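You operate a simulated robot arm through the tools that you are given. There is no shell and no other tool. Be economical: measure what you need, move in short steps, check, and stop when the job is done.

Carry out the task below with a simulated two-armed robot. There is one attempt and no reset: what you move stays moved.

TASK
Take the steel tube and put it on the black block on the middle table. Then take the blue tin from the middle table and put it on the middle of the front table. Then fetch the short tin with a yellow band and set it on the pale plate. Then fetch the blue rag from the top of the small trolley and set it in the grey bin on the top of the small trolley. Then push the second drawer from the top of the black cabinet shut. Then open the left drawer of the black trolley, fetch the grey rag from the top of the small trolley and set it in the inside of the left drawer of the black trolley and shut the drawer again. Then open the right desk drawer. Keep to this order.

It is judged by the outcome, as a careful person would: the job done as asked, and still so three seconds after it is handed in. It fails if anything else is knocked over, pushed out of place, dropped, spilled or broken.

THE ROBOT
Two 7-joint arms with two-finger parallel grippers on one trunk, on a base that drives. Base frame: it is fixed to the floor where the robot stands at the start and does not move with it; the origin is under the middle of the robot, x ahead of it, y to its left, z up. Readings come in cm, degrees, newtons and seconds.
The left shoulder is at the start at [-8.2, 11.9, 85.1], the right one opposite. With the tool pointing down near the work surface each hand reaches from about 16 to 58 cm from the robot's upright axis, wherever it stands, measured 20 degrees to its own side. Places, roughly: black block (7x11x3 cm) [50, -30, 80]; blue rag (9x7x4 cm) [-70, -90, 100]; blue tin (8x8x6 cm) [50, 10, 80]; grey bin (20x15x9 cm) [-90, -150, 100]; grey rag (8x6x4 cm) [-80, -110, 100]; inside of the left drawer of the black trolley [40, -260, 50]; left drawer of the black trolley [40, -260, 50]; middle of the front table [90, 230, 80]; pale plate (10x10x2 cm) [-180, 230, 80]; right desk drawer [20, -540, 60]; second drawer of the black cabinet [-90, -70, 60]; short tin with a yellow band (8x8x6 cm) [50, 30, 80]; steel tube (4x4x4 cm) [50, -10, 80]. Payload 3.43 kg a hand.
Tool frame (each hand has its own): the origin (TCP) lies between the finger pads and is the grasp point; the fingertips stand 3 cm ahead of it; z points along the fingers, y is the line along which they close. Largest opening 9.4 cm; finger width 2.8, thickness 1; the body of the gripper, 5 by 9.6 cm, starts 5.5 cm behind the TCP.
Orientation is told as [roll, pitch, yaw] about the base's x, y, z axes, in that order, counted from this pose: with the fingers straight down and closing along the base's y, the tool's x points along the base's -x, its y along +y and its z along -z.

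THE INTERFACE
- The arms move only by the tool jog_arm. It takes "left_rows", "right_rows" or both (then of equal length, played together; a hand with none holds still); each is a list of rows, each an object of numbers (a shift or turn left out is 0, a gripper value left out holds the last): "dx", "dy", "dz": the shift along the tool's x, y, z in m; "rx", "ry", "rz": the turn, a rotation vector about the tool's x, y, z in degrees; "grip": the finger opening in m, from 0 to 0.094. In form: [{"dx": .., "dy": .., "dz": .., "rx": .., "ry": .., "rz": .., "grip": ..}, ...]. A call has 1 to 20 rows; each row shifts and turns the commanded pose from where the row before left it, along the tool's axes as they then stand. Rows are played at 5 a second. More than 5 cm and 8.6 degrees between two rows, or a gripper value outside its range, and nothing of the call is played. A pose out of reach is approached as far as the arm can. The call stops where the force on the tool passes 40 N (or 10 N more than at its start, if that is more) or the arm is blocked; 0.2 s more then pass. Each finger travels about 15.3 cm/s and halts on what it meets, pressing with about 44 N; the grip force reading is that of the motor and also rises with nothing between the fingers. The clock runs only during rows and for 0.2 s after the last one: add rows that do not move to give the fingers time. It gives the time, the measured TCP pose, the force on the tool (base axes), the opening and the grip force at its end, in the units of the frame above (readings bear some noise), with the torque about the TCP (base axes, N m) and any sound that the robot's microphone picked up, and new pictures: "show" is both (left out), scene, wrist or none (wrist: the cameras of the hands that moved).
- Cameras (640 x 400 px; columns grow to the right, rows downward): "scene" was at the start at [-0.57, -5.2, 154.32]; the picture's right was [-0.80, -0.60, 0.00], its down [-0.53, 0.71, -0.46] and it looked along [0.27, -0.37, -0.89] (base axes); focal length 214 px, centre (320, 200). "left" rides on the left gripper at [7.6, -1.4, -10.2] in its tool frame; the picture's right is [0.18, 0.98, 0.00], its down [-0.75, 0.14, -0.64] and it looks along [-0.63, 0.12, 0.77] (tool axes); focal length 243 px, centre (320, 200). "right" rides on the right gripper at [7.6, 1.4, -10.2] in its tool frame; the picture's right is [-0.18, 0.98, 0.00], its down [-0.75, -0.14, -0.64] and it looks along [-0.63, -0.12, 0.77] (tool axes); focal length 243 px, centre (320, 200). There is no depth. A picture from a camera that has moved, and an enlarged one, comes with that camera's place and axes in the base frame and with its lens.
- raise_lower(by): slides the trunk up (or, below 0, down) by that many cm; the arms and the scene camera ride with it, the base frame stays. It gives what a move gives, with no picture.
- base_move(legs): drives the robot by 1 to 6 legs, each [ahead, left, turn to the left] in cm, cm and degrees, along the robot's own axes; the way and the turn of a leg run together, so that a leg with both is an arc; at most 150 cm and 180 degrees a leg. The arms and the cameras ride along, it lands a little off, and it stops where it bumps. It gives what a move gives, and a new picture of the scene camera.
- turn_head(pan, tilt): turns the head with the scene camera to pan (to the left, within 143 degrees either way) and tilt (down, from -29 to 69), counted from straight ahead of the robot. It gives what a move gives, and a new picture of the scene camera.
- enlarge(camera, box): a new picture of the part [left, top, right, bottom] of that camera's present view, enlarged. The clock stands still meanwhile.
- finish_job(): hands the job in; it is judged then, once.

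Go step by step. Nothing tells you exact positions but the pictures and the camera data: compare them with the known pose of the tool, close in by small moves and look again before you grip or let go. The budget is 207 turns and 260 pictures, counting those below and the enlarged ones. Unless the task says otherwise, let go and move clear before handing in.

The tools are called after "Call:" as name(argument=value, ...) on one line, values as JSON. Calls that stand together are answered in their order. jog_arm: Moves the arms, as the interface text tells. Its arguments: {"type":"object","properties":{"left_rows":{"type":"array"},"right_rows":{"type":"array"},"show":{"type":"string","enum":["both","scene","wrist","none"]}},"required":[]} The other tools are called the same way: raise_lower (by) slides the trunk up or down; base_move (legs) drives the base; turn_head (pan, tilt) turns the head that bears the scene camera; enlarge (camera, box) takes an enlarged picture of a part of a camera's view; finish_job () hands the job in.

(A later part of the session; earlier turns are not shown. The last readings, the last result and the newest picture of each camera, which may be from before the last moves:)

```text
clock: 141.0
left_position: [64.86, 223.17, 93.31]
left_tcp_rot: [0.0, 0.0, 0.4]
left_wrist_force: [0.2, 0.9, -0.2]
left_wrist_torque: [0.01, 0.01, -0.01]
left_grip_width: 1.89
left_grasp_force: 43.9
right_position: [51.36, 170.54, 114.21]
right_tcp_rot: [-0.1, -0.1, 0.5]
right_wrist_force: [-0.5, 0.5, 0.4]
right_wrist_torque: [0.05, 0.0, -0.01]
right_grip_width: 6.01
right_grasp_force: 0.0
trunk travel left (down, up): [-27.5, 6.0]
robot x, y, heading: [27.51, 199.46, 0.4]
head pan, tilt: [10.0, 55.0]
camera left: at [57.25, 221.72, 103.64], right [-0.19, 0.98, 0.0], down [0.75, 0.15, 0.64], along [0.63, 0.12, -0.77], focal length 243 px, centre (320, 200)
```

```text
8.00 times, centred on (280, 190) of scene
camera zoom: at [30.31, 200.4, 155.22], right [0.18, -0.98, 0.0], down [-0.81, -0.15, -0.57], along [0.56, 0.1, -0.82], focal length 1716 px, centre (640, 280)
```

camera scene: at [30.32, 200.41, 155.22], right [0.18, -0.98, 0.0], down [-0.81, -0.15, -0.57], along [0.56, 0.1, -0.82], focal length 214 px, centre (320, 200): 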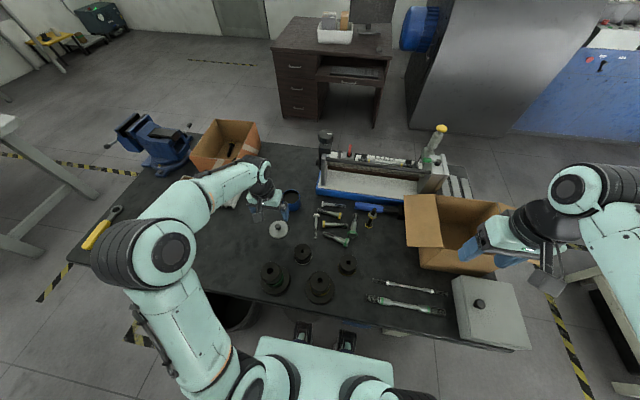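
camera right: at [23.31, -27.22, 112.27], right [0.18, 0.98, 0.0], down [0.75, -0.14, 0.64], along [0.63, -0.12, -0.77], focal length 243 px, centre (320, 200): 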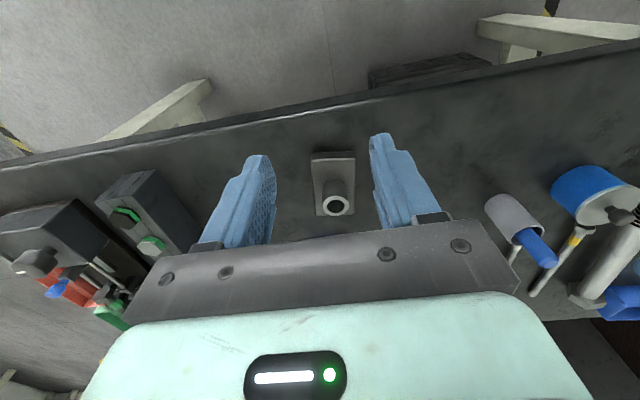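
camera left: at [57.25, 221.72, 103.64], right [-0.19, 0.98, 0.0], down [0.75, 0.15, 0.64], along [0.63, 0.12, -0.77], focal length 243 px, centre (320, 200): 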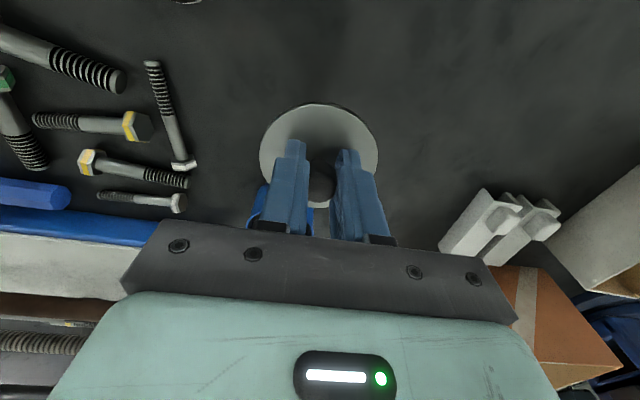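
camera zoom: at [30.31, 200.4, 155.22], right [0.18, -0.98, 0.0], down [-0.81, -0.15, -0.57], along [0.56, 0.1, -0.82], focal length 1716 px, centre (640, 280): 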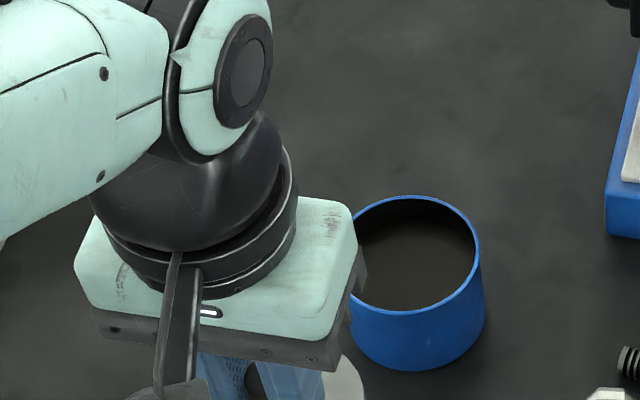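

The body's centre should be near [77.2,221.1]. I bring the lid just above it and compare in both cameras.

Call:
jog_arm(left_rows=[{"dx": -0.04}, {"dx": -0.04, "dy": -0.01}, {"dx": -0.045, "dy": -0.01}, {"dz": 0.02}, {}, {}], show="wrist")

Call:
enlarge(camera="scene", box=[240, 150, 340, 212])

```text
clock: 142.4
left_position: [77.44, 221.24, 91.31]
left_tcp_rot: [-0.1, 0.0, 0.6]
left_wrist_force: [-0.9, -0.5, 0.0]
left_wrist_torque: [0.02, -0.02, -0.03]
left_grip_width: 1.89
left_grasp_force: 43.9
right_position: [51.47, 170.72, 114.14]
right_tcp_rot: [0.1, -0.1, 0.3]
right_wrist_force: [0.1, -0.9, -0.3]
right_wrist_torque: [-0.03, 0.0, -0.01]
right_grip_width: 5.98
right_grasp_force: 0.1
trunk travel left (down, up): [-27.5, 6.0]
robot x, y, heading: [27.47, 199.35, 0.4]
head pan, tilt: [10.0, 55.0]
camera left: at [69.79, 219.96, 101.51], right [-0.19, 0.98, 0.0], down [0.75, 0.15, 0.64], along [0.63, 0.12, -0.77], focal length 243 px, centre (320, 200)
```

left: 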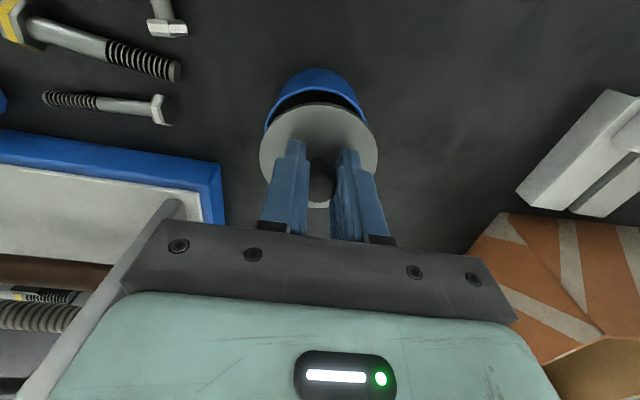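

```text
6.40 times, centred on (290, 181) of scene
camera zoom: at [30.31, 200.4, 155.22], right [0.18, -0.98, 0.0], down [-0.81, -0.15, -0.57], along [0.56, 0.1, -0.82], focal length 1373 px, centre (512, 322)
```

zoom: 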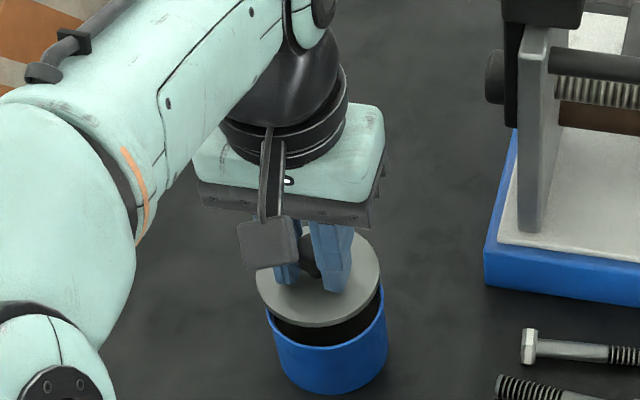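

Call:
enlarge(camera="left", box=[240, 60, 400, 160])

```text
4.00 times, centred on (320, 110) of left
camera zoom: at [69.79, 219.96, 101.51], right [-0.19, 0.98, 0.0], down [0.75, 0.15, 0.64], along [0.63, 0.12, -0.77], focal length 970 px, centre (320, 560)
```

zoom: 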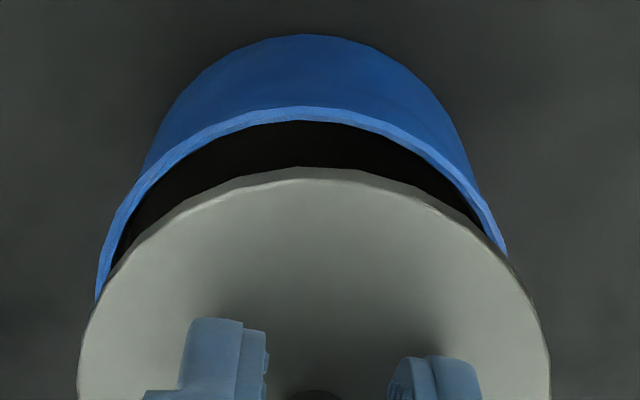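

The lid is aligned within about 2 mm; I correct and lower it onto the rim.

Call:
jog_arm(left_rows=[{"dx": -0.001, "dy": -0.0015, "dz": 0.015}, {"dz": 0.01}, {"dz": 0.004}, {"dz": 0.002}, {"dz": 0.002}, {"dz": 0.002}, {}, {}], show="wrist")

Call:
enlarge(camera="scene", box=[240, 150, 340, 212])

```text
clock: 143.3
left_position: [77.7, 221.22, 89.22]
left_tcp_rot: [0.0, -0.8, 0.6]
left_wrist_force: [-6.2, -0.3, 13.2]
left_wrist_torque: [0.08, 0.6, 0.06]
left_grip_width: 1.87
left_grasp_force: 43.9
right_position: [51.45, 170.63, 114.09]
right_tcp_rot: [-0.1, -0.1, 0.4]
right_wrist_force: [0.4, 0.2, -0.2]
right_wrist_torque: [-0.03, 0.0, 0.03]
right_grip_width: 5.99
right_grasp_force: 0.1
trunk travel left (down, up): [-27.5, 6.0]
robot x, y, heading: [27.48, 199.36, 0.7]
head pan, tilt: [10.0, 55.0]
stopped in row 4 (left hand): the force on the tool passed its limit at 44 N (the readings are from after the stop); the commanded pose is now the measured one
camera left: at [69.96, 219.79, 99.43], right [-0.19, 0.98, 0.0], down [0.74, 0.15, 0.65], along [0.64, 0.12, -0.76], focal length 243 px, centre (320, 200)
```

left: 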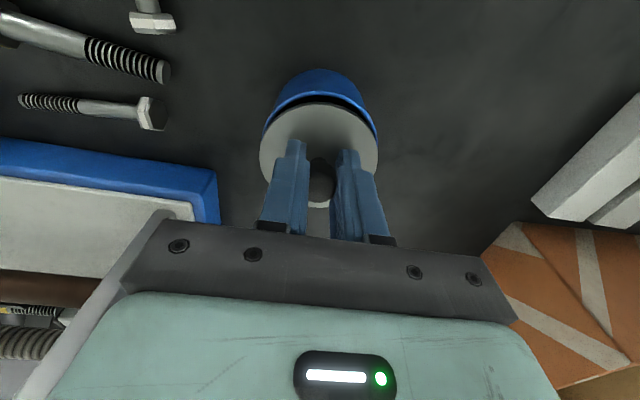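

```text
6.40 times, centred on (290, 181) of scene
camera zoom: at [30.18, 200.35, 155.21], right [0.18, -0.98, 0.0], down [-0.81, -0.15, -0.57], along [0.56, 0.1, -0.82], focal length 1373 px, centre (512, 322)
```

zoom: 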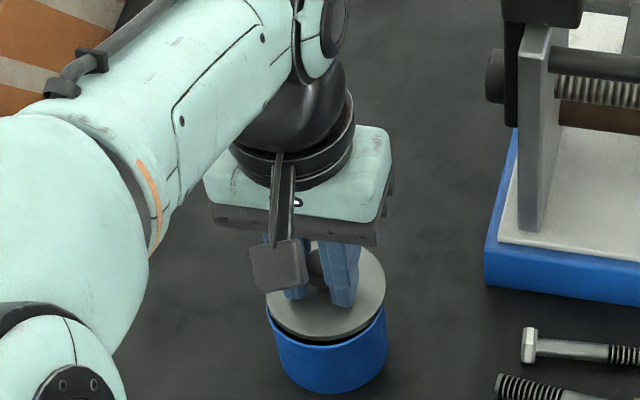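

Call:
enlarge(camera="left", box=[240, 60, 400, 160])

Call:
enlarge(camera="scene", box=[272, 180, 312, 212])

```text
4.00 times, centred on (320, 110) of left
camera zoom: at [69.96, 219.79, 99.43], right [-0.19, 0.98, 0.0], down [0.74, 0.15, 0.65], along [0.64, 0.12, -0.76], focal length 970 px, centre (320, 560)
```

zoom: 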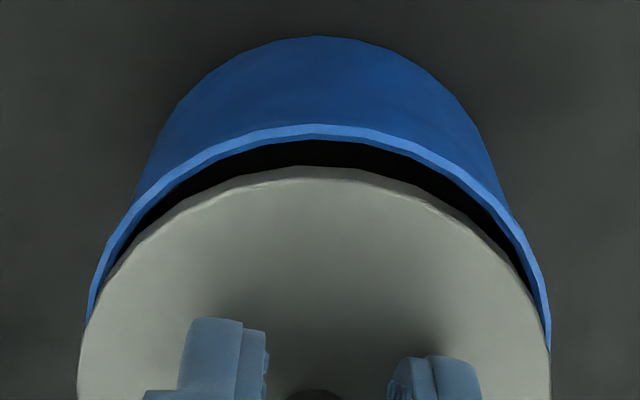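

```text
12.50 times, centred on (292, 196) of scene
camera zoom: at [30.18, 200.35, 155.21], right [0.18, -0.98, 0.0], down [-0.81, -0.15, -0.57], along [0.56, 0.1, -0.82], focal length 2681 px, centre (670, 250)
```

zoom: 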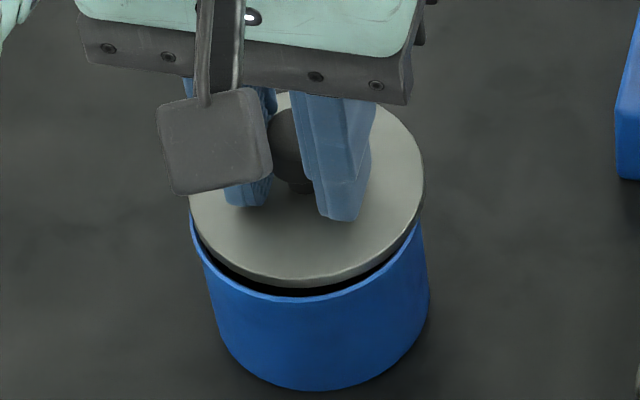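

The lid's rim touches with the lid about 4–5 mm too far forward. I raise it, correct, and lower again.

Call:
jog_arm(left_rows=[{"dz": -0.008}, {"dx": 0.0045, "dy": -0.0005}, {}, {"dz": 0.003}, {"dz": 0.002}, {"dz": 0.001}, {}], show="wrist")

Call:
enlarge(camera="left", box=[240, 60, 400, 160])

```text
clock: 144.9
left_position: [77.32, 221.12, 89.25]
left_tcp_rot: [-0.1, -0.8, 0.5]
left_wrist_force: [-1.1, -0.2, 4.5]
left_wrist_torque: [-0.02, 0.14, 0.01]
left_grip_width: 1.87
left_grasp_force: 44.3
right_position: [51.45, 170.65, 114.13]
right_tcp_rot: [0.1, 0.0, 0.4]
right_wrist_force: [0.7, 0.6, 0.1]
right_wrist_torque: [0.04, 0.02, -0.01]
right_grip_width: 6.01
right_grasp_force: 0.1
trunk travel left (down, up): [-27.5, 6.0]
robot x, y, heading: [27.64, 199.33, 0.5]
head pan, tilt: [10.0, 55.0]
camera left: at [69.54, 219.76, 99.44], right [-0.19, 0.98, 0.0], down [0.74, 0.15, 0.65], along [0.64, 0.12, -0.76], focal length 243 px, centre (320, 200)
```

left: 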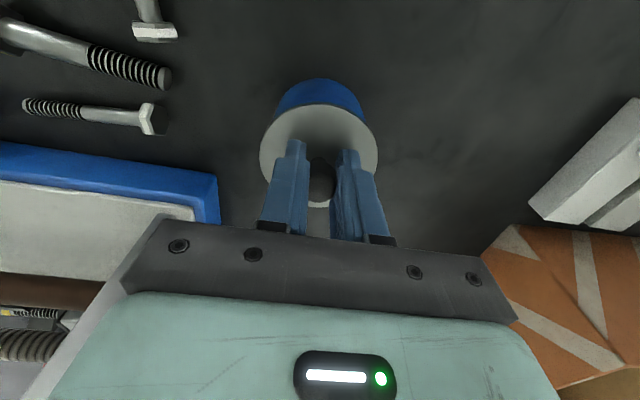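

```text
4.00 times, centred on (320, 110) of left
camera zoom: at [69.54, 219.76, 99.44], right [-0.19, 0.98, 0.0], down [0.74, 0.15, 0.65], along [0.64, 0.12, -0.76], focal length 970 px, centre (320, 560)
```

zoom: 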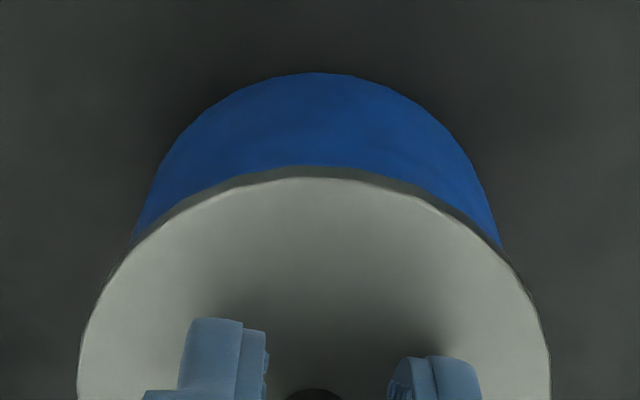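

The lid now covers the rim. I level it and press down gently to snap it home.

Call:
jog_arm(left_rows=[{"ry": 0.8}, {"dz": 0.001}, {"dz": 0.001}, {"dz": 0.001}, {"dz": 0.001}, {}], show="wrist")

Call:
enlarge(camera="scene", box=[272, 180, 312, 212])

```text
clock: 146.3
left_position: [77.46, 221.15, 89.2]
left_tcp_rot: [0.0, -0.6, 0.6]
left_wrist_force: [0.1, 1.3, 36.4]
left_wrist_torque: [0.02, -0.13, -0.11]
left_grip_width: 1.88
left_grasp_force: 44.3
right_position: [51.18, 170.61, 114.15]
right_tcp_rot: [0.2, -0.3, 0.4]
right_wrist_force: [-0.5, 0.0, 0.7]
right_wrist_torque: [0.01, 0.01, 0.02]
right_grip_width: 5.98
right_grasp_force: 0.1
trunk travel left (down, up): [-27.5, 6.0]
robot x, y, heading: [27.84, 199.15, 0.5]
head pan, tilt: [10.0, 55.0]
camera left: at [69.61, 219.74, 99.46], right [-0.19, 0.98, 0.0], down [0.75, 0.15, 0.65], along [0.64, 0.12, -0.76], focal length 243 px, centre (320, 200)
```

left: 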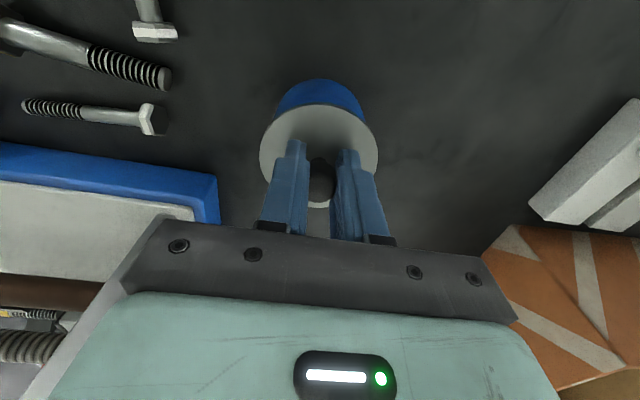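

```text
12.50 times, centred on (292, 196) of scene
camera zoom: at [29.99, 200.28, 155.24], right [0.18, -0.98, 0.0], down [-0.8, -0.15, -0.58], along [0.57, 0.1, -0.82], focal length 2681 px, centre (670, 250)
```

zoom: 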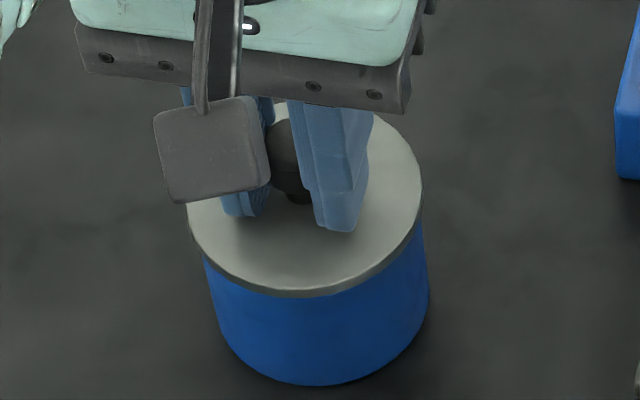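

Lid is nearly centred; a 2 mm correction to the right, then press again.

Call:
jog_arm(left_rows=[{"dz": -0.006}, {"dy": -0.0018, "ry": 0.5}, {"dz": 0.003}, {"dz": 0.001}, {"dz": 0.001}, {"dz": 0.001}, {}], show="none")

Call:
enlarge(camera="scene", box=[272, 180, 312, 212])

```text
clock: 147.9
left_position: [77.23, 221.13, 89.31]
left_tcp_rot: [0.0, 0.0, 0.6]
left_wrist_force: [1.3, 6.9, 36.5]
left_wrist_torque: [0.08, -0.04, -0.06]
left_grip_width: 1.89
left_grasp_force: 44.0
right_position: [51.23, 170.66, 114.19]
right_tcp_rot: [0.1, -0.2, 0.4]
right_wrist_force: [-1.1, -0.1, -0.8]
right_wrist_torque: [-0.01, -0.02, 0.01]
right_grip_width: 5.99
right_grasp_force: 0.2
trunk travel left (down, up): [-27.5, 6.0]
robot x, y, heading: [27.88, 199.25, 0.6]
head pan, tilt: [10.0, 55.0]
```

```text
12.50 times, centred on (292, 196) of scene
camera zoom: at [30.02, 200.35, 155.24], right [0.18, -0.98, 0.0], down [-0.8, -0.15, -0.58], along [0.57, 0.1, -0.82], focal length 2681 px, centre (670, 250)
```

zoom: 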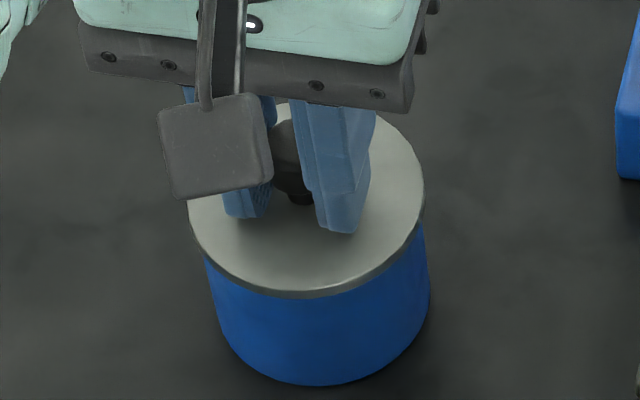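

Good seating. I ease the force, let go of the knob and rise, then check.

Call:
jog_arm(left_rows=[{"dz": -0.003}, {}, {"grip": 0.03}, {"grip": 0.045}, {}, {"dz": -0.03}, {"dz": -0.04}, {"dx": 0.04}, {"dx": 0.04}, {"dx": 0.04}, {"dx": 0.02}, {}], show="wrist")

Call:
enlarge(camera="scene", box=[262, 170, 322, 212])

```text
clock: 150.5
left_position: [63.38, 220.9, 96.14]
left_tcp_rot: [0.1, 0.6, 0.5]
left_wrist_force: [0.3, 0.5, 0.5]
left_wrist_torque: [-0.01, 0.04, 0.02]
left_grip_width: 4.5
left_grasp_force: 0.1
right_position: [51.56, 170.71, 114.14]
right_tcp_rot: [-0.1, 0.0, 0.4]
right_wrist_force: [0.0, -0.7, -0.1]
right_wrist_torque: [0.03, -0.02, -0.01]
right_grip_width: 5.99
right_grasp_force: 0.0
trunk travel left (down, up): [-27.5, 6.0]
robot x, y, heading: [27.48, 198.94, 0.6]
head pan, tilt: [10.0, 55.0]
heard: snap
camera left: at [55.82, 219.45, 106.48], right [-0.19, 0.98, 0.0], down [0.76, 0.15, 0.63], along [0.62, 0.12, -0.77], focal length 243 px, centre (320, 200)
```

left: 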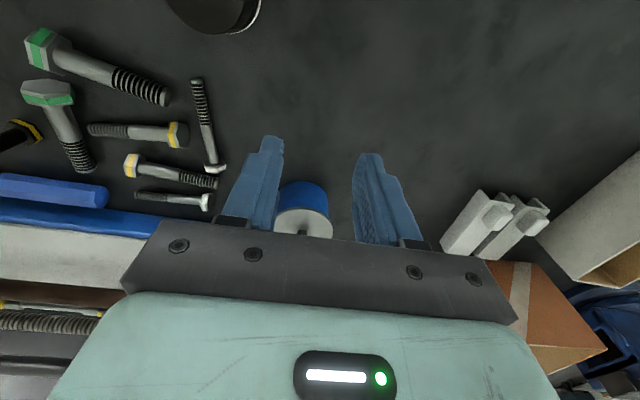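

```text
9.52 times, centred on (292, 191) of scene
camera zoom: at [30.33, 200.39, 155.22], right [0.18, -0.98, 0.0], down [-0.81, -0.15, -0.57], along [0.56, 0.1, -0.82], focal length 2043 px, centre (587, 286)
```

zoom: 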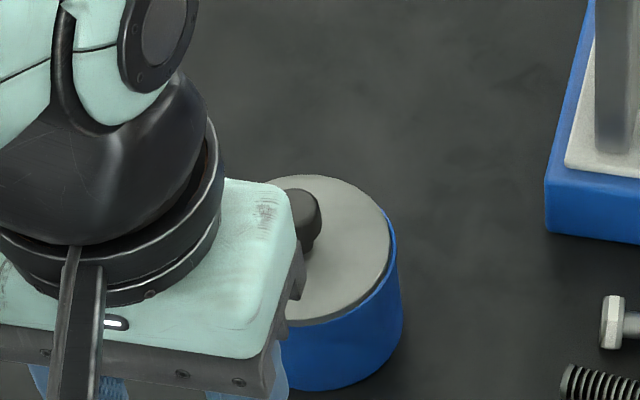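

The lid snapped back on (I heard it) and the blue tin stands complete in the middle of the front table. Next comes the yellow-banded tin: I return to the middle table, planning a tilted grip on its body below the lid.

Call:
jog_arm(left_rows=[{"dz": -0.05}, {"dz": -0.04, "dx": 0.03}, {"dx": 0.03, "ry": -0.6}, {}], show="none")

Call:
base_move(legs=[[-14, 0, 0], [0, -95, -0.4], [-4, -89, 0]])

```text
clock: 151.5
left_position: [57.53, 220.96, 105.23]
left_tcp_rot: [0.0, 0.0, 0.6]
left_wrist_force: [0.2, 0.2, -0.8]
left_wrist_torque: [-0.04, 0.0, -0.02]
left_grip_width: 4.48
left_grasp_force: 0.0
right_position: [51.55, 170.75, 114.08]
right_tcp_rot: [0.1, 0.0, 0.3]
right_wrist_force: [-0.9, -0.2, -0.4]
right_wrist_torque: [-0.01, 0.02, -0.02]
right_grip_width: 6.02
right_grasp_force: 0.1
trunk travel left (down, up): [-27.5, 6.0]
robot x, y, heading: [27.43, 199.1, 0.7]
head pan, tilt: [10.0, 55.0]
```

```text
clock: 168.7
left_position: [39.41, 38.7, 105.14]
left_tcp_rot: [0.0, 0.0, -0.1]
left_wrist_force: [0.0, -0.1, -0.2]
left_wrist_torque: [0.02, 0.01, -0.02]
left_grip_width: 4.49
left_grasp_force: 0.1
right_position: [32.86, -11.59, 114.24]
right_tcp_rot: [-0.1, 0.0, -0.2]
right_wrist_force: [-0.1, -1.1, -0.2]
right_wrist_torque: [0.0, 0.0, 0.0]
right_grip_width: 5.96
right_grasp_force: 0.0
trunk travel left (down, up): [-27.5, 6.0]
robot x, y, heading: [9.11, 17.06, -0.1]
head pan, tilt: [10.0, 55.0]
camera scene: at [12.03, 18.43, 155.22], right [0.17, -0.99, 0.0], down [-0.81, -0.14, -0.57], along [0.57, 0.1, -0.82], focal length 214 px, centre (320, 200)
```

scene: 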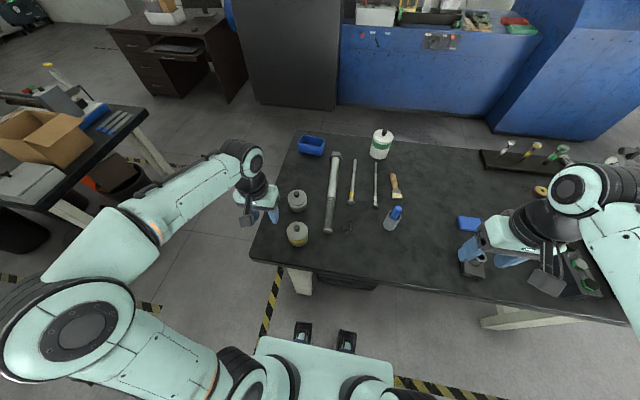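

The yellow-banded tin is at about [45.6,32.6]. I line up in y, open wide, and tilt the hand 48° so the fingers point forward and down.

Call:
jog_arm(left_rows=[{"dy": -0.03, "grip": 0.094}, {"dy": -0.032, "dx": 0.03}, {"ry": -8, "dx": 0.03}, {"ry": -8}, {"ry": -8}, {"ry": -8}, {"ry": -8}, {"ry": -8}, {}, {}])

```text
clock: 170.9
left_position: [33.61, 32.35, 105.52]
left_tcp_rot: [-0.1, -47.9, -0.1]
left_wrist_force: [0.5, 0.5, -0.9]
left_wrist_torque: [-0.01, -0.02, -0.01]
left_grip_width: 9.4
left_grasp_force: 0.1
left hand out of reach, approached as far as the arm can: row 8
right_position: [32.82, -11.45, 114.21]
right_tcp_rot: [0.0, -0.1, -0.2]
right_wrist_force: [0.1, 1.3, 0.0]
right_wrist_torque: [-0.03, 0.0, 0.04]
right_grip_width: 6.0
right_grasp_force: 0.0
trunk travel left (down, up): [-27.5, 6.0]
robot x, y, heading: [9.52, 17.32, 0.0]
head pan, tilt: [10.0, 55.0]
camera scene: at [12.01, 18.43, 155.22], right [0.17, -0.99, 0.0], down [-0.81, -0.14, -0.57], along [0.57, 0.1, -0.82], focal length 214 px, centre (320, 200)
camera left: at [20.82, 31.07, 106.76], right [-0.12, 0.98, -0.14], down [0.03, 0.14, 0.99], along [0.99, 0.12, -0.05], focal length 243 px, centre (320, 200)
```

scene: 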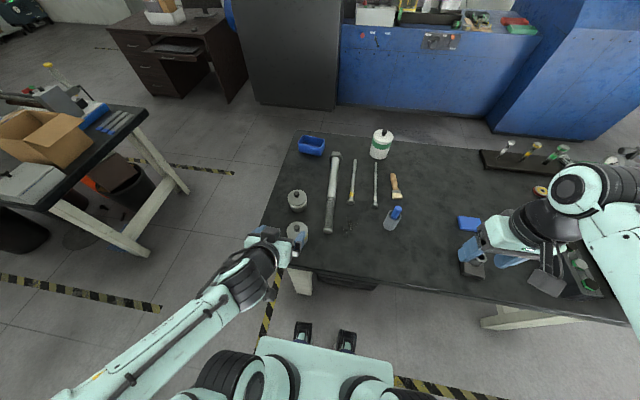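
left: 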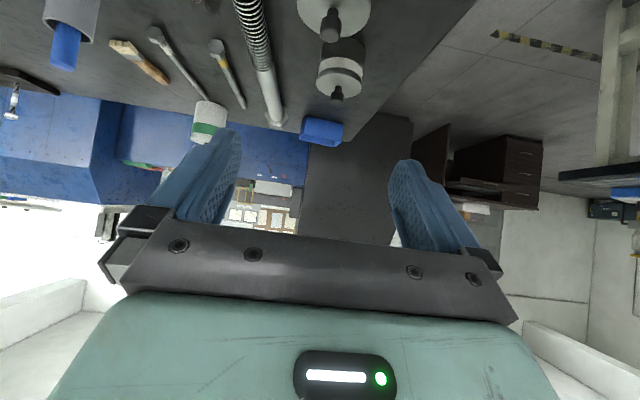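

The tilt works. I move to a pre-approach point about 10 cm back along the fingers' direction.

Call:
jog_arm(left_rows=[{"dx": 0.022, "dz": 0.031}, {"dx": 0.022, "dz": 0.031}, {"dx": 0.022, "dz": 0.031}, {"dx": 0.022, "dz": 0.0305}, {}, {}])

```text
clock: 172.3
left_position: [41.62, 31.66, 94.24]
left_tcp_rot: [-0.1, -47.9, -0.2]
left_wrist_force: [0.2, 0.4, 0.2]
left_wrist_torque: [-0.02, 0.0, -0.04]
left_grip_width: 9.41
left_grasp_force: 0.1
left hand out of reach, approached as far as the arm can: row 1, 2, 3, 4
right_position: [32.84, -11.53, 114.17]
right_tcp_rot: [-0.1, 0.0, -0.2]
right_wrist_force: [0.2, -0.1, 0.4]
right_wrist_torque: [-0.01, 0.01, 0.02]
right_grip_width: 6.01
right_grasp_force: 0.0
trunk travel left (down, up): [-27.5, 6.0]
robot x, y, heading: [9.27, 17.21, -0.2]
head pan, tilt: [10.0, 55.0]
camera scene: at [12.07, 18.45, 155.22], right [0.17, -0.99, 0.0], down [-0.81, -0.14, -0.57], along [0.56, 0.1, -0.82], focal length 214 px, centre (320, 200)
camera left: at [28.95, 30.29, 95.49], right [-0.12, 0.98, -0.14], down [0.03, 0.14, 0.99], along [0.99, 0.12, -0.05], focal length 243 px, centre (320, 200)
```

scene: 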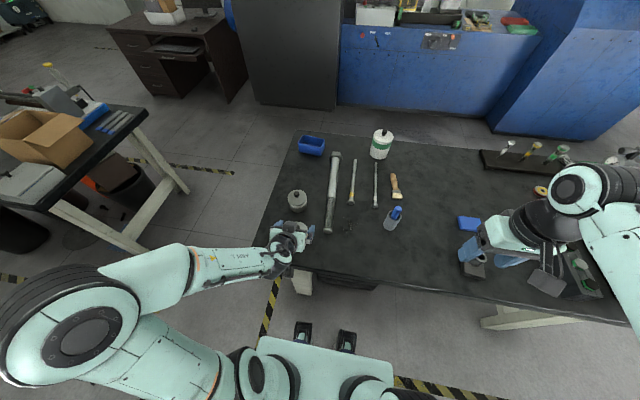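
left: 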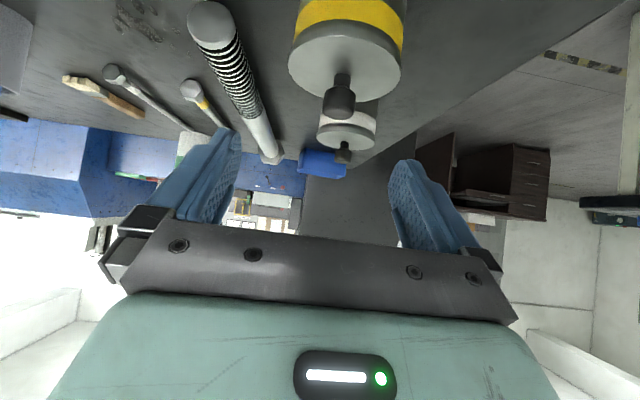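

The arm is cramped so close in; I back the base 13 cm to give it room.

Call:
base_move(legs=[[-13, 0, 0]])

Call:
jog_arm(left_rows=[{"dy": 0.004, "dx": -0.02, "dz": 0.03}, {"dy": 0.004, "dx": -0.01, "dz": 0.035}, {"dz": 0.02, "dx": 0.0}, {}, {}], show="wrist")

```text
clock: 173.6
left_position: [28.63, 31.69, 94.32]
left_tcp_rot: [0.0, -48.0, 0.0]
left_wrist_force: [-1.7, 0.1, 0.1]
left_wrist_torque: [-0.02, 0.05, -0.01]
left_grip_width: 9.4
left_grasp_force: 0.2
right_position: [19.87, -11.45, 114.27]
right_tcp_rot: [0.0, -0.1, -0.2]
right_wrist_force: [-0.1, 0.0, 0.0]
right_wrist_torque: [-0.03, -0.03, -0.03]
right_grip_width: 6.02
right_grasp_force: 0.0
trunk travel left (down, up): [-27.5, 6.0]
robot x, y, heading: [-3.56, 17.22, -0.1]
head pan, tilt: [10.0, 55.0]
camera scene: at [-1.01, 18.47, 155.23], right [0.17, -0.98, 0.0], down [-0.81, -0.14, -0.57], along [0.57, 0.1, -0.82], focal length 214 px, centre (320, 200)
```

scene: 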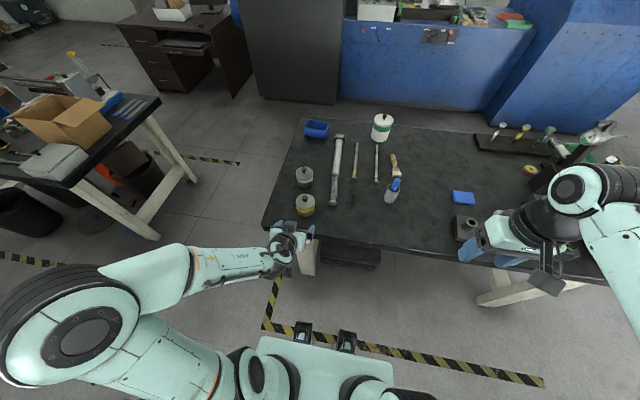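

```text
clock: 174.8
left_position: [36.9, 32.6, 90.59]
left_tcp_rot: [0.0, -47.9, 0.0]
left_wrist_force: [0.7, 1.0, -0.3]
left_wrist_torque: [-0.03, -0.02, 0.0]
left_grip_width: 9.38
left_grasp_force: 0.1
right_position: [19.95, -11.43, 114.16]
right_tcp_rot: [0.0, -0.1, -0.2]
right_wrist_force: [0.4, 1.0, -0.7]
right_wrist_torque: [0.01, 0.03, -0.02]
right_grip_width: 6.0
right_grasp_force: 0.1
trunk travel left (down, up): [-27.5, 6.0]
robot x, y, heading: [-3.82, 17.44, -0.3]
head pan, tilt: [10.0, 55.0]
camera left: at [24.23, 31.19, 91.99], right [-0.12, 0.98, -0.14], down [0.03, 0.14, 0.99], along [0.99, 0.12, -0.05], focal length 243 px, centre (320, 200)
```

left: 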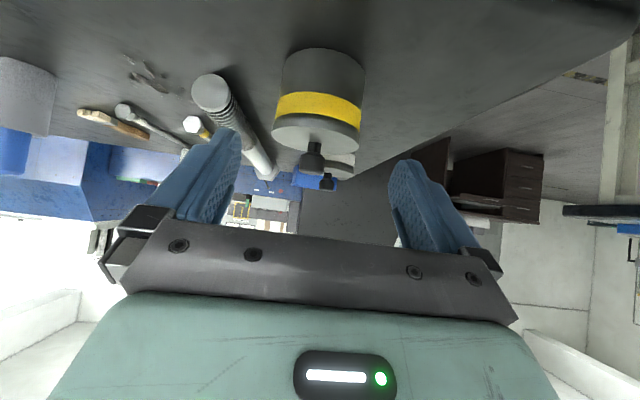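

The tin's centre is [45.4,32.6]. I advance along the fingers most of the way and look.

Call:
jog_arm(left_rows=[{"dz": 0.03}, {"dz": 0.03}, {"dz": 0.015}, {}, {}], show="wrist")

```text
clock: 176.0
left_position: [42.61, 32.37, 85.85]
left_tcp_rot: [0.1, -47.9, 0.0]
left_wrist_force: [-0.7, 0.3, 0.2]
left_wrist_torque: [0.0, -0.01, -0.01]
left_grip_width: 9.4
left_grasp_force: 0.1
right_position: [19.95, -11.46, 114.22]
right_tcp_rot: [0.0, -0.1, -0.1]
right_wrist_force: [-0.7, 0.5, -0.4]
right_wrist_torque: [0.01, 0.04, 0.01]
right_grip_width: 6.0
right_grasp_force: 0.0
trunk travel left (down, up): [-27.5, 6.0]
robot x, y, heading: [-3.51, 17.19, -0.3]
head pan, tilt: [10.0, 55.0]
camera left: at [29.86, 31.02, 87.09], right [-0.12, 0.98, -0.14], down [0.03, 0.14, 0.99], along [0.99, 0.12, -0.05], focal length 243 px, centre (320, 200)
```

left: 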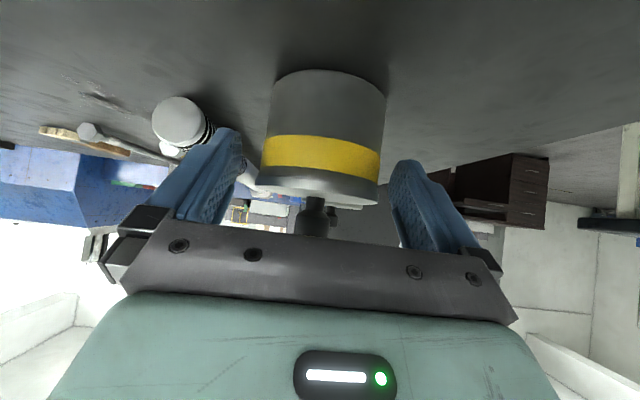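

Call:
enlarge(camera="left", box=[230, 50, 430, 250])

```text
2.00 times, centred on (330, 150) of left
camera zoom: at [29.86, 31.02, 87.09], right [-0.12, 0.98, -0.14], down [0.03, 0.14, 0.99], along [0.99, 0.12, -0.05], focal length 485 px, centre (300, 300)
```

zoom: 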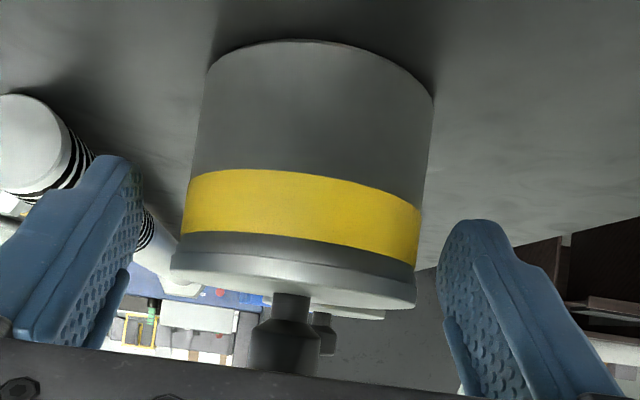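

The tin sits centred between the fingers, its lid above the pads. Final advance and grip.

Call:
jog_arm(left_rows=[{"dx": 0.002, "dy": 0.001, "dz": 0.012}, {"dx": 0.002, "dy": 0.001, "dz": 0.011}, {}, {"grip": 0.065}, {"grip": 0.065}, {"grip": 0.065}, {"grip": 0.065}], show="wrist")

```text
clock: 177.6
left_position: [44.03, 32.57, 83.81]
left_tcp_rot: [-0.1, -47.9, 0.0]
left_wrist_force: [-0.2, -1.8, 0.5]
left_wrist_torque: [0.12, -0.09, -0.04]
left_grip_width: 8.26
left_grasp_force: 43.3
right_position: [19.99, -11.54, 114.07]
right_tcp_rot: [0.0, -0.1, -0.1]
right_wrist_force: [-0.5, 0.9, 0.2]
right_wrist_torque: [-0.01, 0.02, 0.01]
right_grip_width: 6.01
right_grasp_force: 0.1
trunk travel left (down, up): [-27.5, 6.0]
robot x, y, heading: [-3.54, 17.2, 0.0]
head pan, tilt: [10.0, 55.0]
camera left: at [31.27, 31.21, 85.16], right [-0.12, 0.98, -0.14], down [0.03, 0.14, 0.99], along [0.99, 0.12, -0.05], focal length 243 px, centre (320, 200)
```

left: 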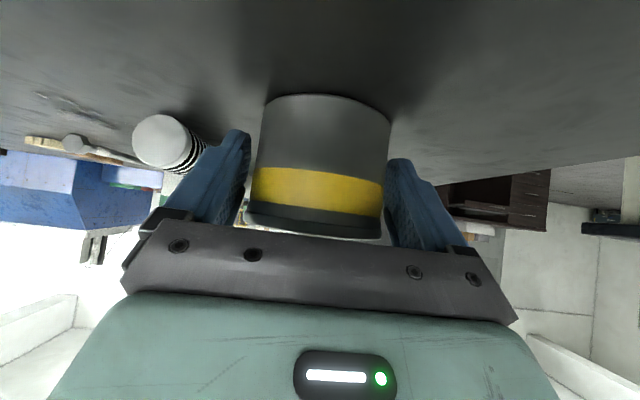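

Gripped at 8.26 cm, no snap. I lift 3 cm straight up and check that body and lid come together.

Call:
jog_arm(left_rows=[{"dx": -0.0111, "dz": -0.01}, {"dx": -0.0111, "dz": -0.01}, {}, {}], show="wrist")

```text
clock: 178.6
left_position: [43.95, 32.8, 86.86]
left_tcp_rot: [-0.1, -47.8, 0.1]
left_wrist_force: [-0.1, 0.3, -5.7]
left_wrist_torque: [0.03, 0.06, 0.0]
left_grip_width: 8.25
left_grasp_force: 44.1
right_position: [20.06, -11.47, 114.1]
right_tcp_rot: [0.0, 0.0, -0.1]
right_wrist_force: [0.2, 0.6, -0.9]
right_wrist_torque: [0.03, 0.01, -0.03]
right_grip_width: 6.01
right_grasp_force: 0.0
trunk travel left (down, up): [-27.5, 6.0]
robot x, y, heading: [-4.01, 17.23, -0.3]
head pan, tilt: [10.0, 55.0]
camera left: at [31.27, 31.35, 88.09], right [-0.12, 0.98, -0.14], down [0.03, 0.14, 0.99], along [0.99, 0.12, -0.05], focal length 243 px, centre (320, 200)
```

left: 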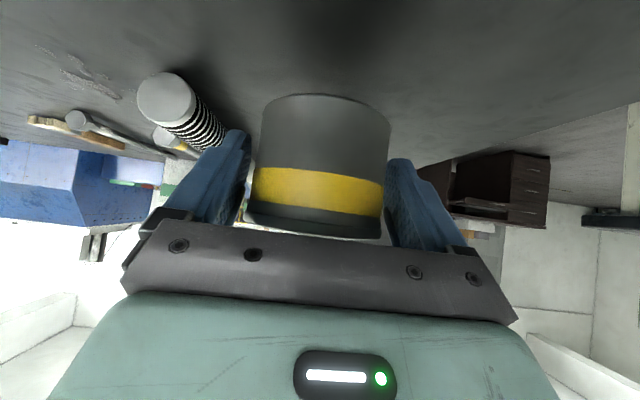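

Both come together (5.7 N). I lift higher, then look toward the pale plate.

Call:
jog_arm(left_rows=[{"dx": -0.022, "dz": -0.02}, {"dx": -0.022, "dz": -0.02}, {"dx": -0.022, "dz": -0.02}, {"dx": -0.015, "dz": -0.013}, {}, {}], show="none")

Call:
turn_head(pan=120, tilt=20)

```text
clock: 180.0
left_position: [44.03, 32.62, 97.89]
left_tcp_rot: [0.0, -47.8, 0.1]
left_wrist_force: [0.3, 0.0, -5.5]
left_wrist_torque: [-0.01, 0.05, 0.01]
left_grip_width: 7.86
left_grasp_force: 44.2
right_position: [20.05, -11.53, 114.18]
right_tcp_rot: [-0.1, 0.0, -0.1]
right_wrist_force: [0.0, 0.2, 0.5]
right_wrist_torque: [0.0, -0.02, 0.01]
right_grip_width: 6.0
right_grasp_force: 0.0
trunk travel left (down, up): [-27.5, 6.0]
robot x, y, heading: [-3.76, 17.14, -0.2]
head pan, tilt: [10.0, 55.0]
```

```text
clock: 181.9
left_position: [44.05, 32.61, 97.88]
left_tcp_rot: [-0.1, -47.9, 0.2]
left_wrist_force: [-1.0, -0.4, -6.3]
left_wrist_torque: [0.01, 0.06, 0.01]
left_grip_width: 7.89
left_grasp_force: 44.4
right_position: [19.98, -11.52, 114.08]
right_tcp_rot: [0.0, 0.0, -0.1]
right_wrist_force: [0.5, 0.1, -0.5]
right_wrist_torque: [0.01, 0.02, -0.03]
right_grip_width: 5.98
right_grasp_force: 0.0
trunk travel left (down, up): [-27.5, 6.0]
robot x, y, heading: [-3.4, 17.15, 0.1]
head pan, tilt: [120.0, 20.0]
camera scene: at [-12.66, 25.31, 160.43], right [0.87, 0.5, 0.0], down [0.17, -0.3, -0.94], along [-0.47, 0.81, -0.34], focal length 214 px, centre (320, 200)
```

scene: 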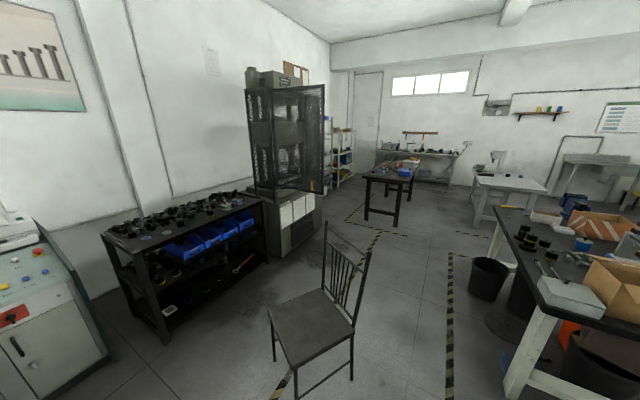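

Call:
enlarge(camera="scene", box=[220, 130, 420, 260])

Call:
enlarge(camera="left", box=[200, 60, 440, 260])

```text
3.08 times, centred on (320, 195) of scene
camera zoom: at [-12.66, 25.31, 160.43], right [0.87, 0.5, 0.0], down [0.17, -0.3, -0.94], along [-0.47, 0.81, -0.34], focal length 660 px, centre (320, 215)
```

zoom: 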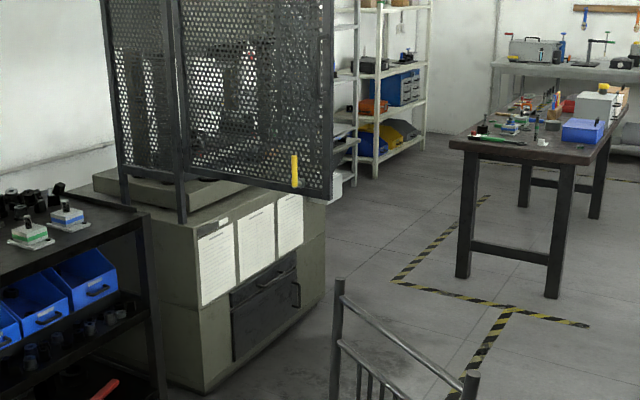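

```text
2.00 times, centred on (320, 160) of left
camera zoom: at [31.35, 31.36, 99.08], right [-0.12, 0.98, -0.14], down [0.03, 0.14, 0.99], along [0.99, 0.12, -0.05], focal length 485 px, centre (320, 280)
```

zoom: 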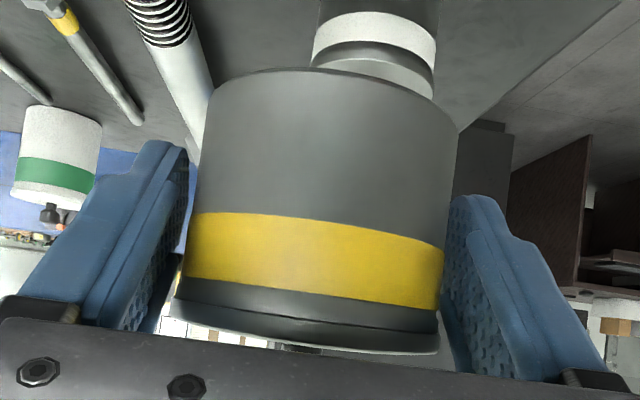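

The tin is held well. The plate isn't clearly visible from here; it should be around the mesh-fenced machine or beyond. I drive around the chair to get closer.

Call:
base_move(legs=[[7, 0, 0], [0, 0, 90], [150, 0, 0], [23, 25, 0]])

Call:
turn_head(pan=70, tilt=25)

```text
clock: 196.1
left_position: [-43.42, 235.64, 97.81]
left_tcp_rot: [0.0, -47.8, 91.9]
left_wrist_force: [-1.0, -0.4, -5.2]
left_wrist_torque: [-0.11, 0.01, -0.03]
left_grip_width: 7.86
left_grasp_force: 44.4
right_position: [1.42, 213.03, 114.19]
right_tcp_rot: [-0.1, 0.1, 91.8]
right_wrist_force: [0.2, 0.8, 0.0]
right_wrist_torque: [0.0, -0.04, 0.02]
right_grip_width: 5.98
right_grasp_force: 0.0
trunk travel left (down, up): [-27.5, 6.0]
robot x, y, heading: [-26.38, 188.22, 91.5]
head pan, tilt: [120.0, 20.0]
camera scene: at [-34.25, 179.05, 160.43], right [-0.53, 0.85, 0.0], down [0.29, 0.18, -0.94], along [-0.8, -0.5, -0.34], focal length 214 px, centre (320, 200)
```

scene: 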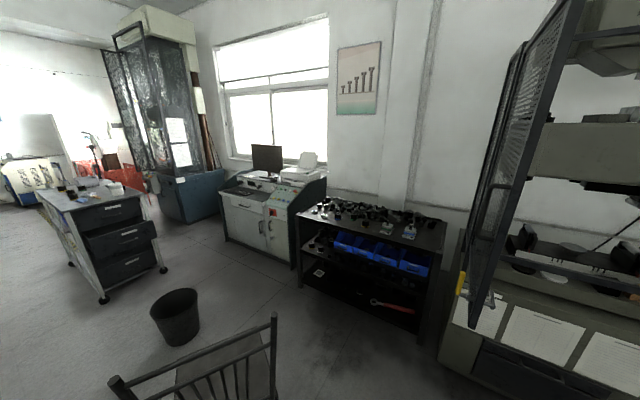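

```text
clock: 197.3
left_position: [-43.52, 235.7, 97.76]
left_tcp_rot: [-0.1, -47.8, 91.8]
left_wrist_force: [-0.2, 0.3, -6.4]
left_wrist_torque: [-0.05, -0.07, -0.02]
left_grip_width: 7.86
left_grasp_force: 43.8
right_position: [1.58, 212.9, 114.12]
right_tcp_rot: [0.0, 0.0, 91.7]
right_wrist_force: [0.9, 0.3, 0.3]
right_wrist_torque: [-0.02, 0.01, -0.02]
right_grip_width: 6.02
right_grasp_force: 0.0
trunk travel left (down, up): [-27.5, 6.0]
robot x, y, heading: [-26.23, 188.26, 91.7]
head pan, tilt: [70.0, 25.0]
camera scene: at [-35.08, 186.81, 159.62], right [0.31, 0.95, 0.0], down [0.4, -0.13, -0.91], along [-0.86, 0.28, -0.42], focal length 214 px, centre (320, 200)
```

scene: 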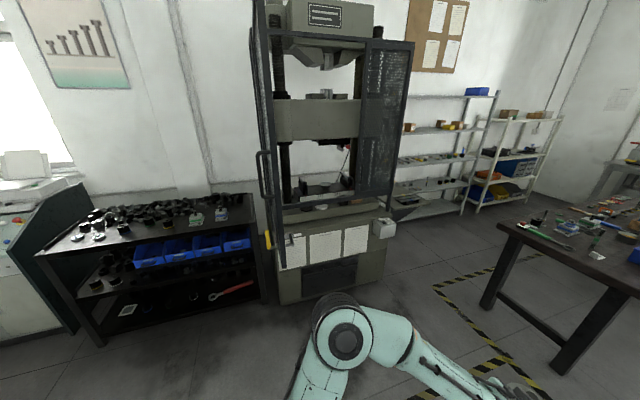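

Call:
enlarge(camera="scene", box=[250, 130, 410, 270])

```text
2.86 times, centred on (330, 200) of scene
camera zoom: at [-35.08, 186.81, 159.62], right [0.31, 0.95, 0.0], down [0.4, -0.13, -0.91], along [-0.86, 0.28, -0.42], focal length 613 px, centre (291, 200)
```

zoom: 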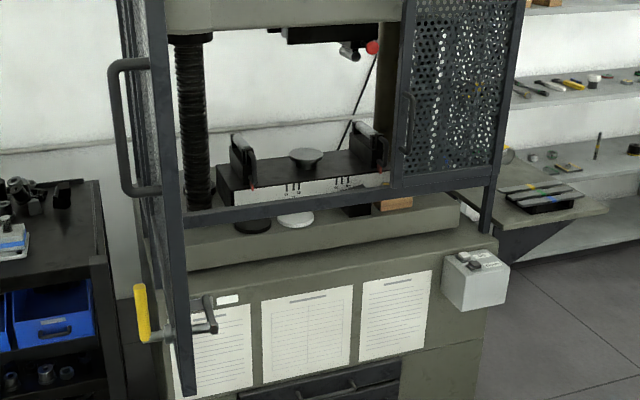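

The pale plate is the white disc on the press's bed, at about [-182,236], with guard doors around it. I turn toward it and come nearer to study the opening.

Call:
base_move(legs=[[0, 0, 88], [45, -62, 0]])

Call:
turn_head(pan=0, tilt=35)

```text
clock: 207.0
left_position: [-120.08, 234.81, 97.84]
left_tcp_rot: [-0.1, -47.9, -179.9]
left_wrist_force: [-0.2, -0.7, -6.0]
left_wrist_torque: [0.0, -0.12, -0.01]
left_grip_width: 7.86
left_grasp_force: 43.9
right_position: [-95.85, 279.03, 114.23]
right_tcp_rot: [0.0, 0.0, 179.8]
right_wrist_force: [0.2, 0.5, 0.1]
right_wrist_torque: [-0.02, 0.03, -0.02]
right_grip_width: 6.01
right_grasp_force: 0.0
trunk travel left (down, up): [-27.5, 6.0]
robot x, y, heading: [-71.93, 250.57, 180.1]
head pan, tilt: [70.0, 25.0]
camera scene: at [-70.99, 241.48, 159.62], right [-0.94, 0.34, 0.0], down [0.15, 0.4, -0.91], along [-0.31, -0.85, -0.42], focal length 214 px, centre (320, 200)
```

scene: 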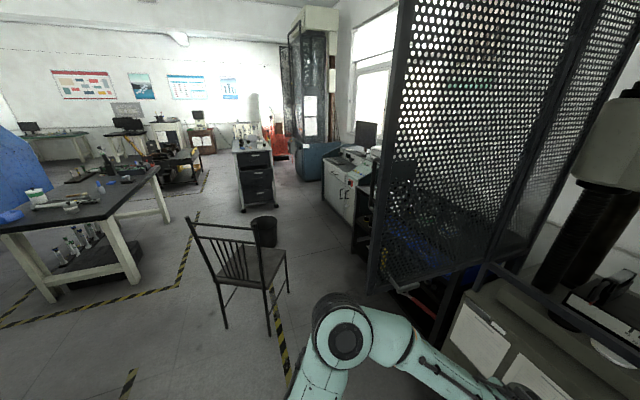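

```text
clock: 208.4
left_position: [-119.98, 234.8, 97.74]
left_tcp_rot: [-0.1, -47.8, -179.9]
left_wrist_force: [-0.1, 0.3, -6.2]
left_wrist_torque: [0.04, -0.09, 0.01]
left_grip_width: 7.86
left_grasp_force: 43.6
right_position: [-95.85, 278.89, 114.15]
right_tcp_rot: [0.0, -0.1, 179.8]
right_wrist_force: [0.0, -0.3, -0.2]
right_wrist_torque: [0.03, 0.02, -0.01]
right_grip_width: 6.02
right_grasp_force: 0.2
trunk travel left (down, up): [-27.5, 6.0]
robot x, y, heading: [-72.04, 250.43, 180.0]
head pan, tilt: [0.0, 35.0]
camera scene: at [-76.63, 250.12, 158.04], right [0.0, 1.0, 0.0], down [0.57, 0.0, -0.82], along [-0.82, 0.0, -0.57], focal length 214 px, centre (320, 200)
```

scene: 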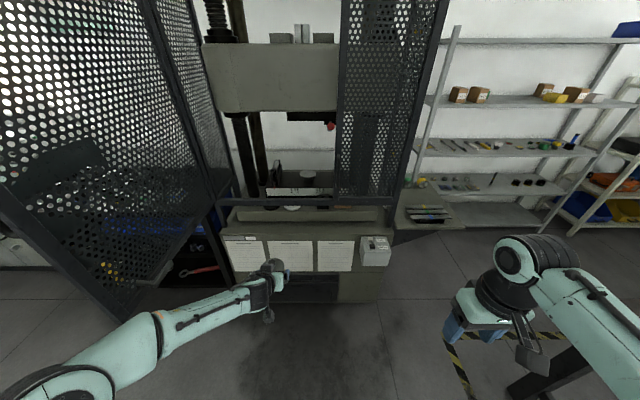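

Call:
enlarge(camera="scene", box=[200, 130, 420, 290])

```text
2.50 times, centred on (310, 210) of scene
camera zoom: at [-76.63, 250.12, 158.04], right [0.0, 1.0, 0.0], down [0.57, 0.0, -0.82], along [-0.82, 0.0, -0.57], focal length 536 px, centre (345, 175)
```

zoom: 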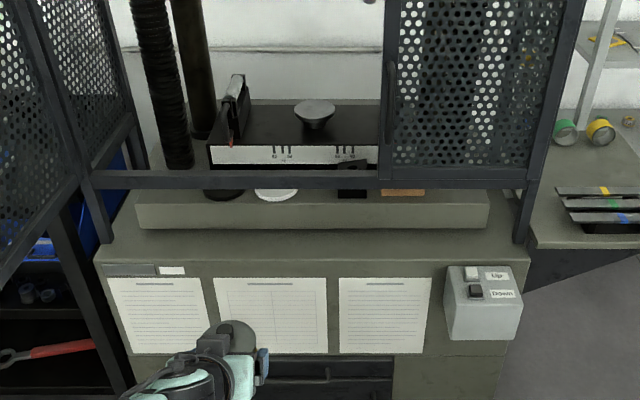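

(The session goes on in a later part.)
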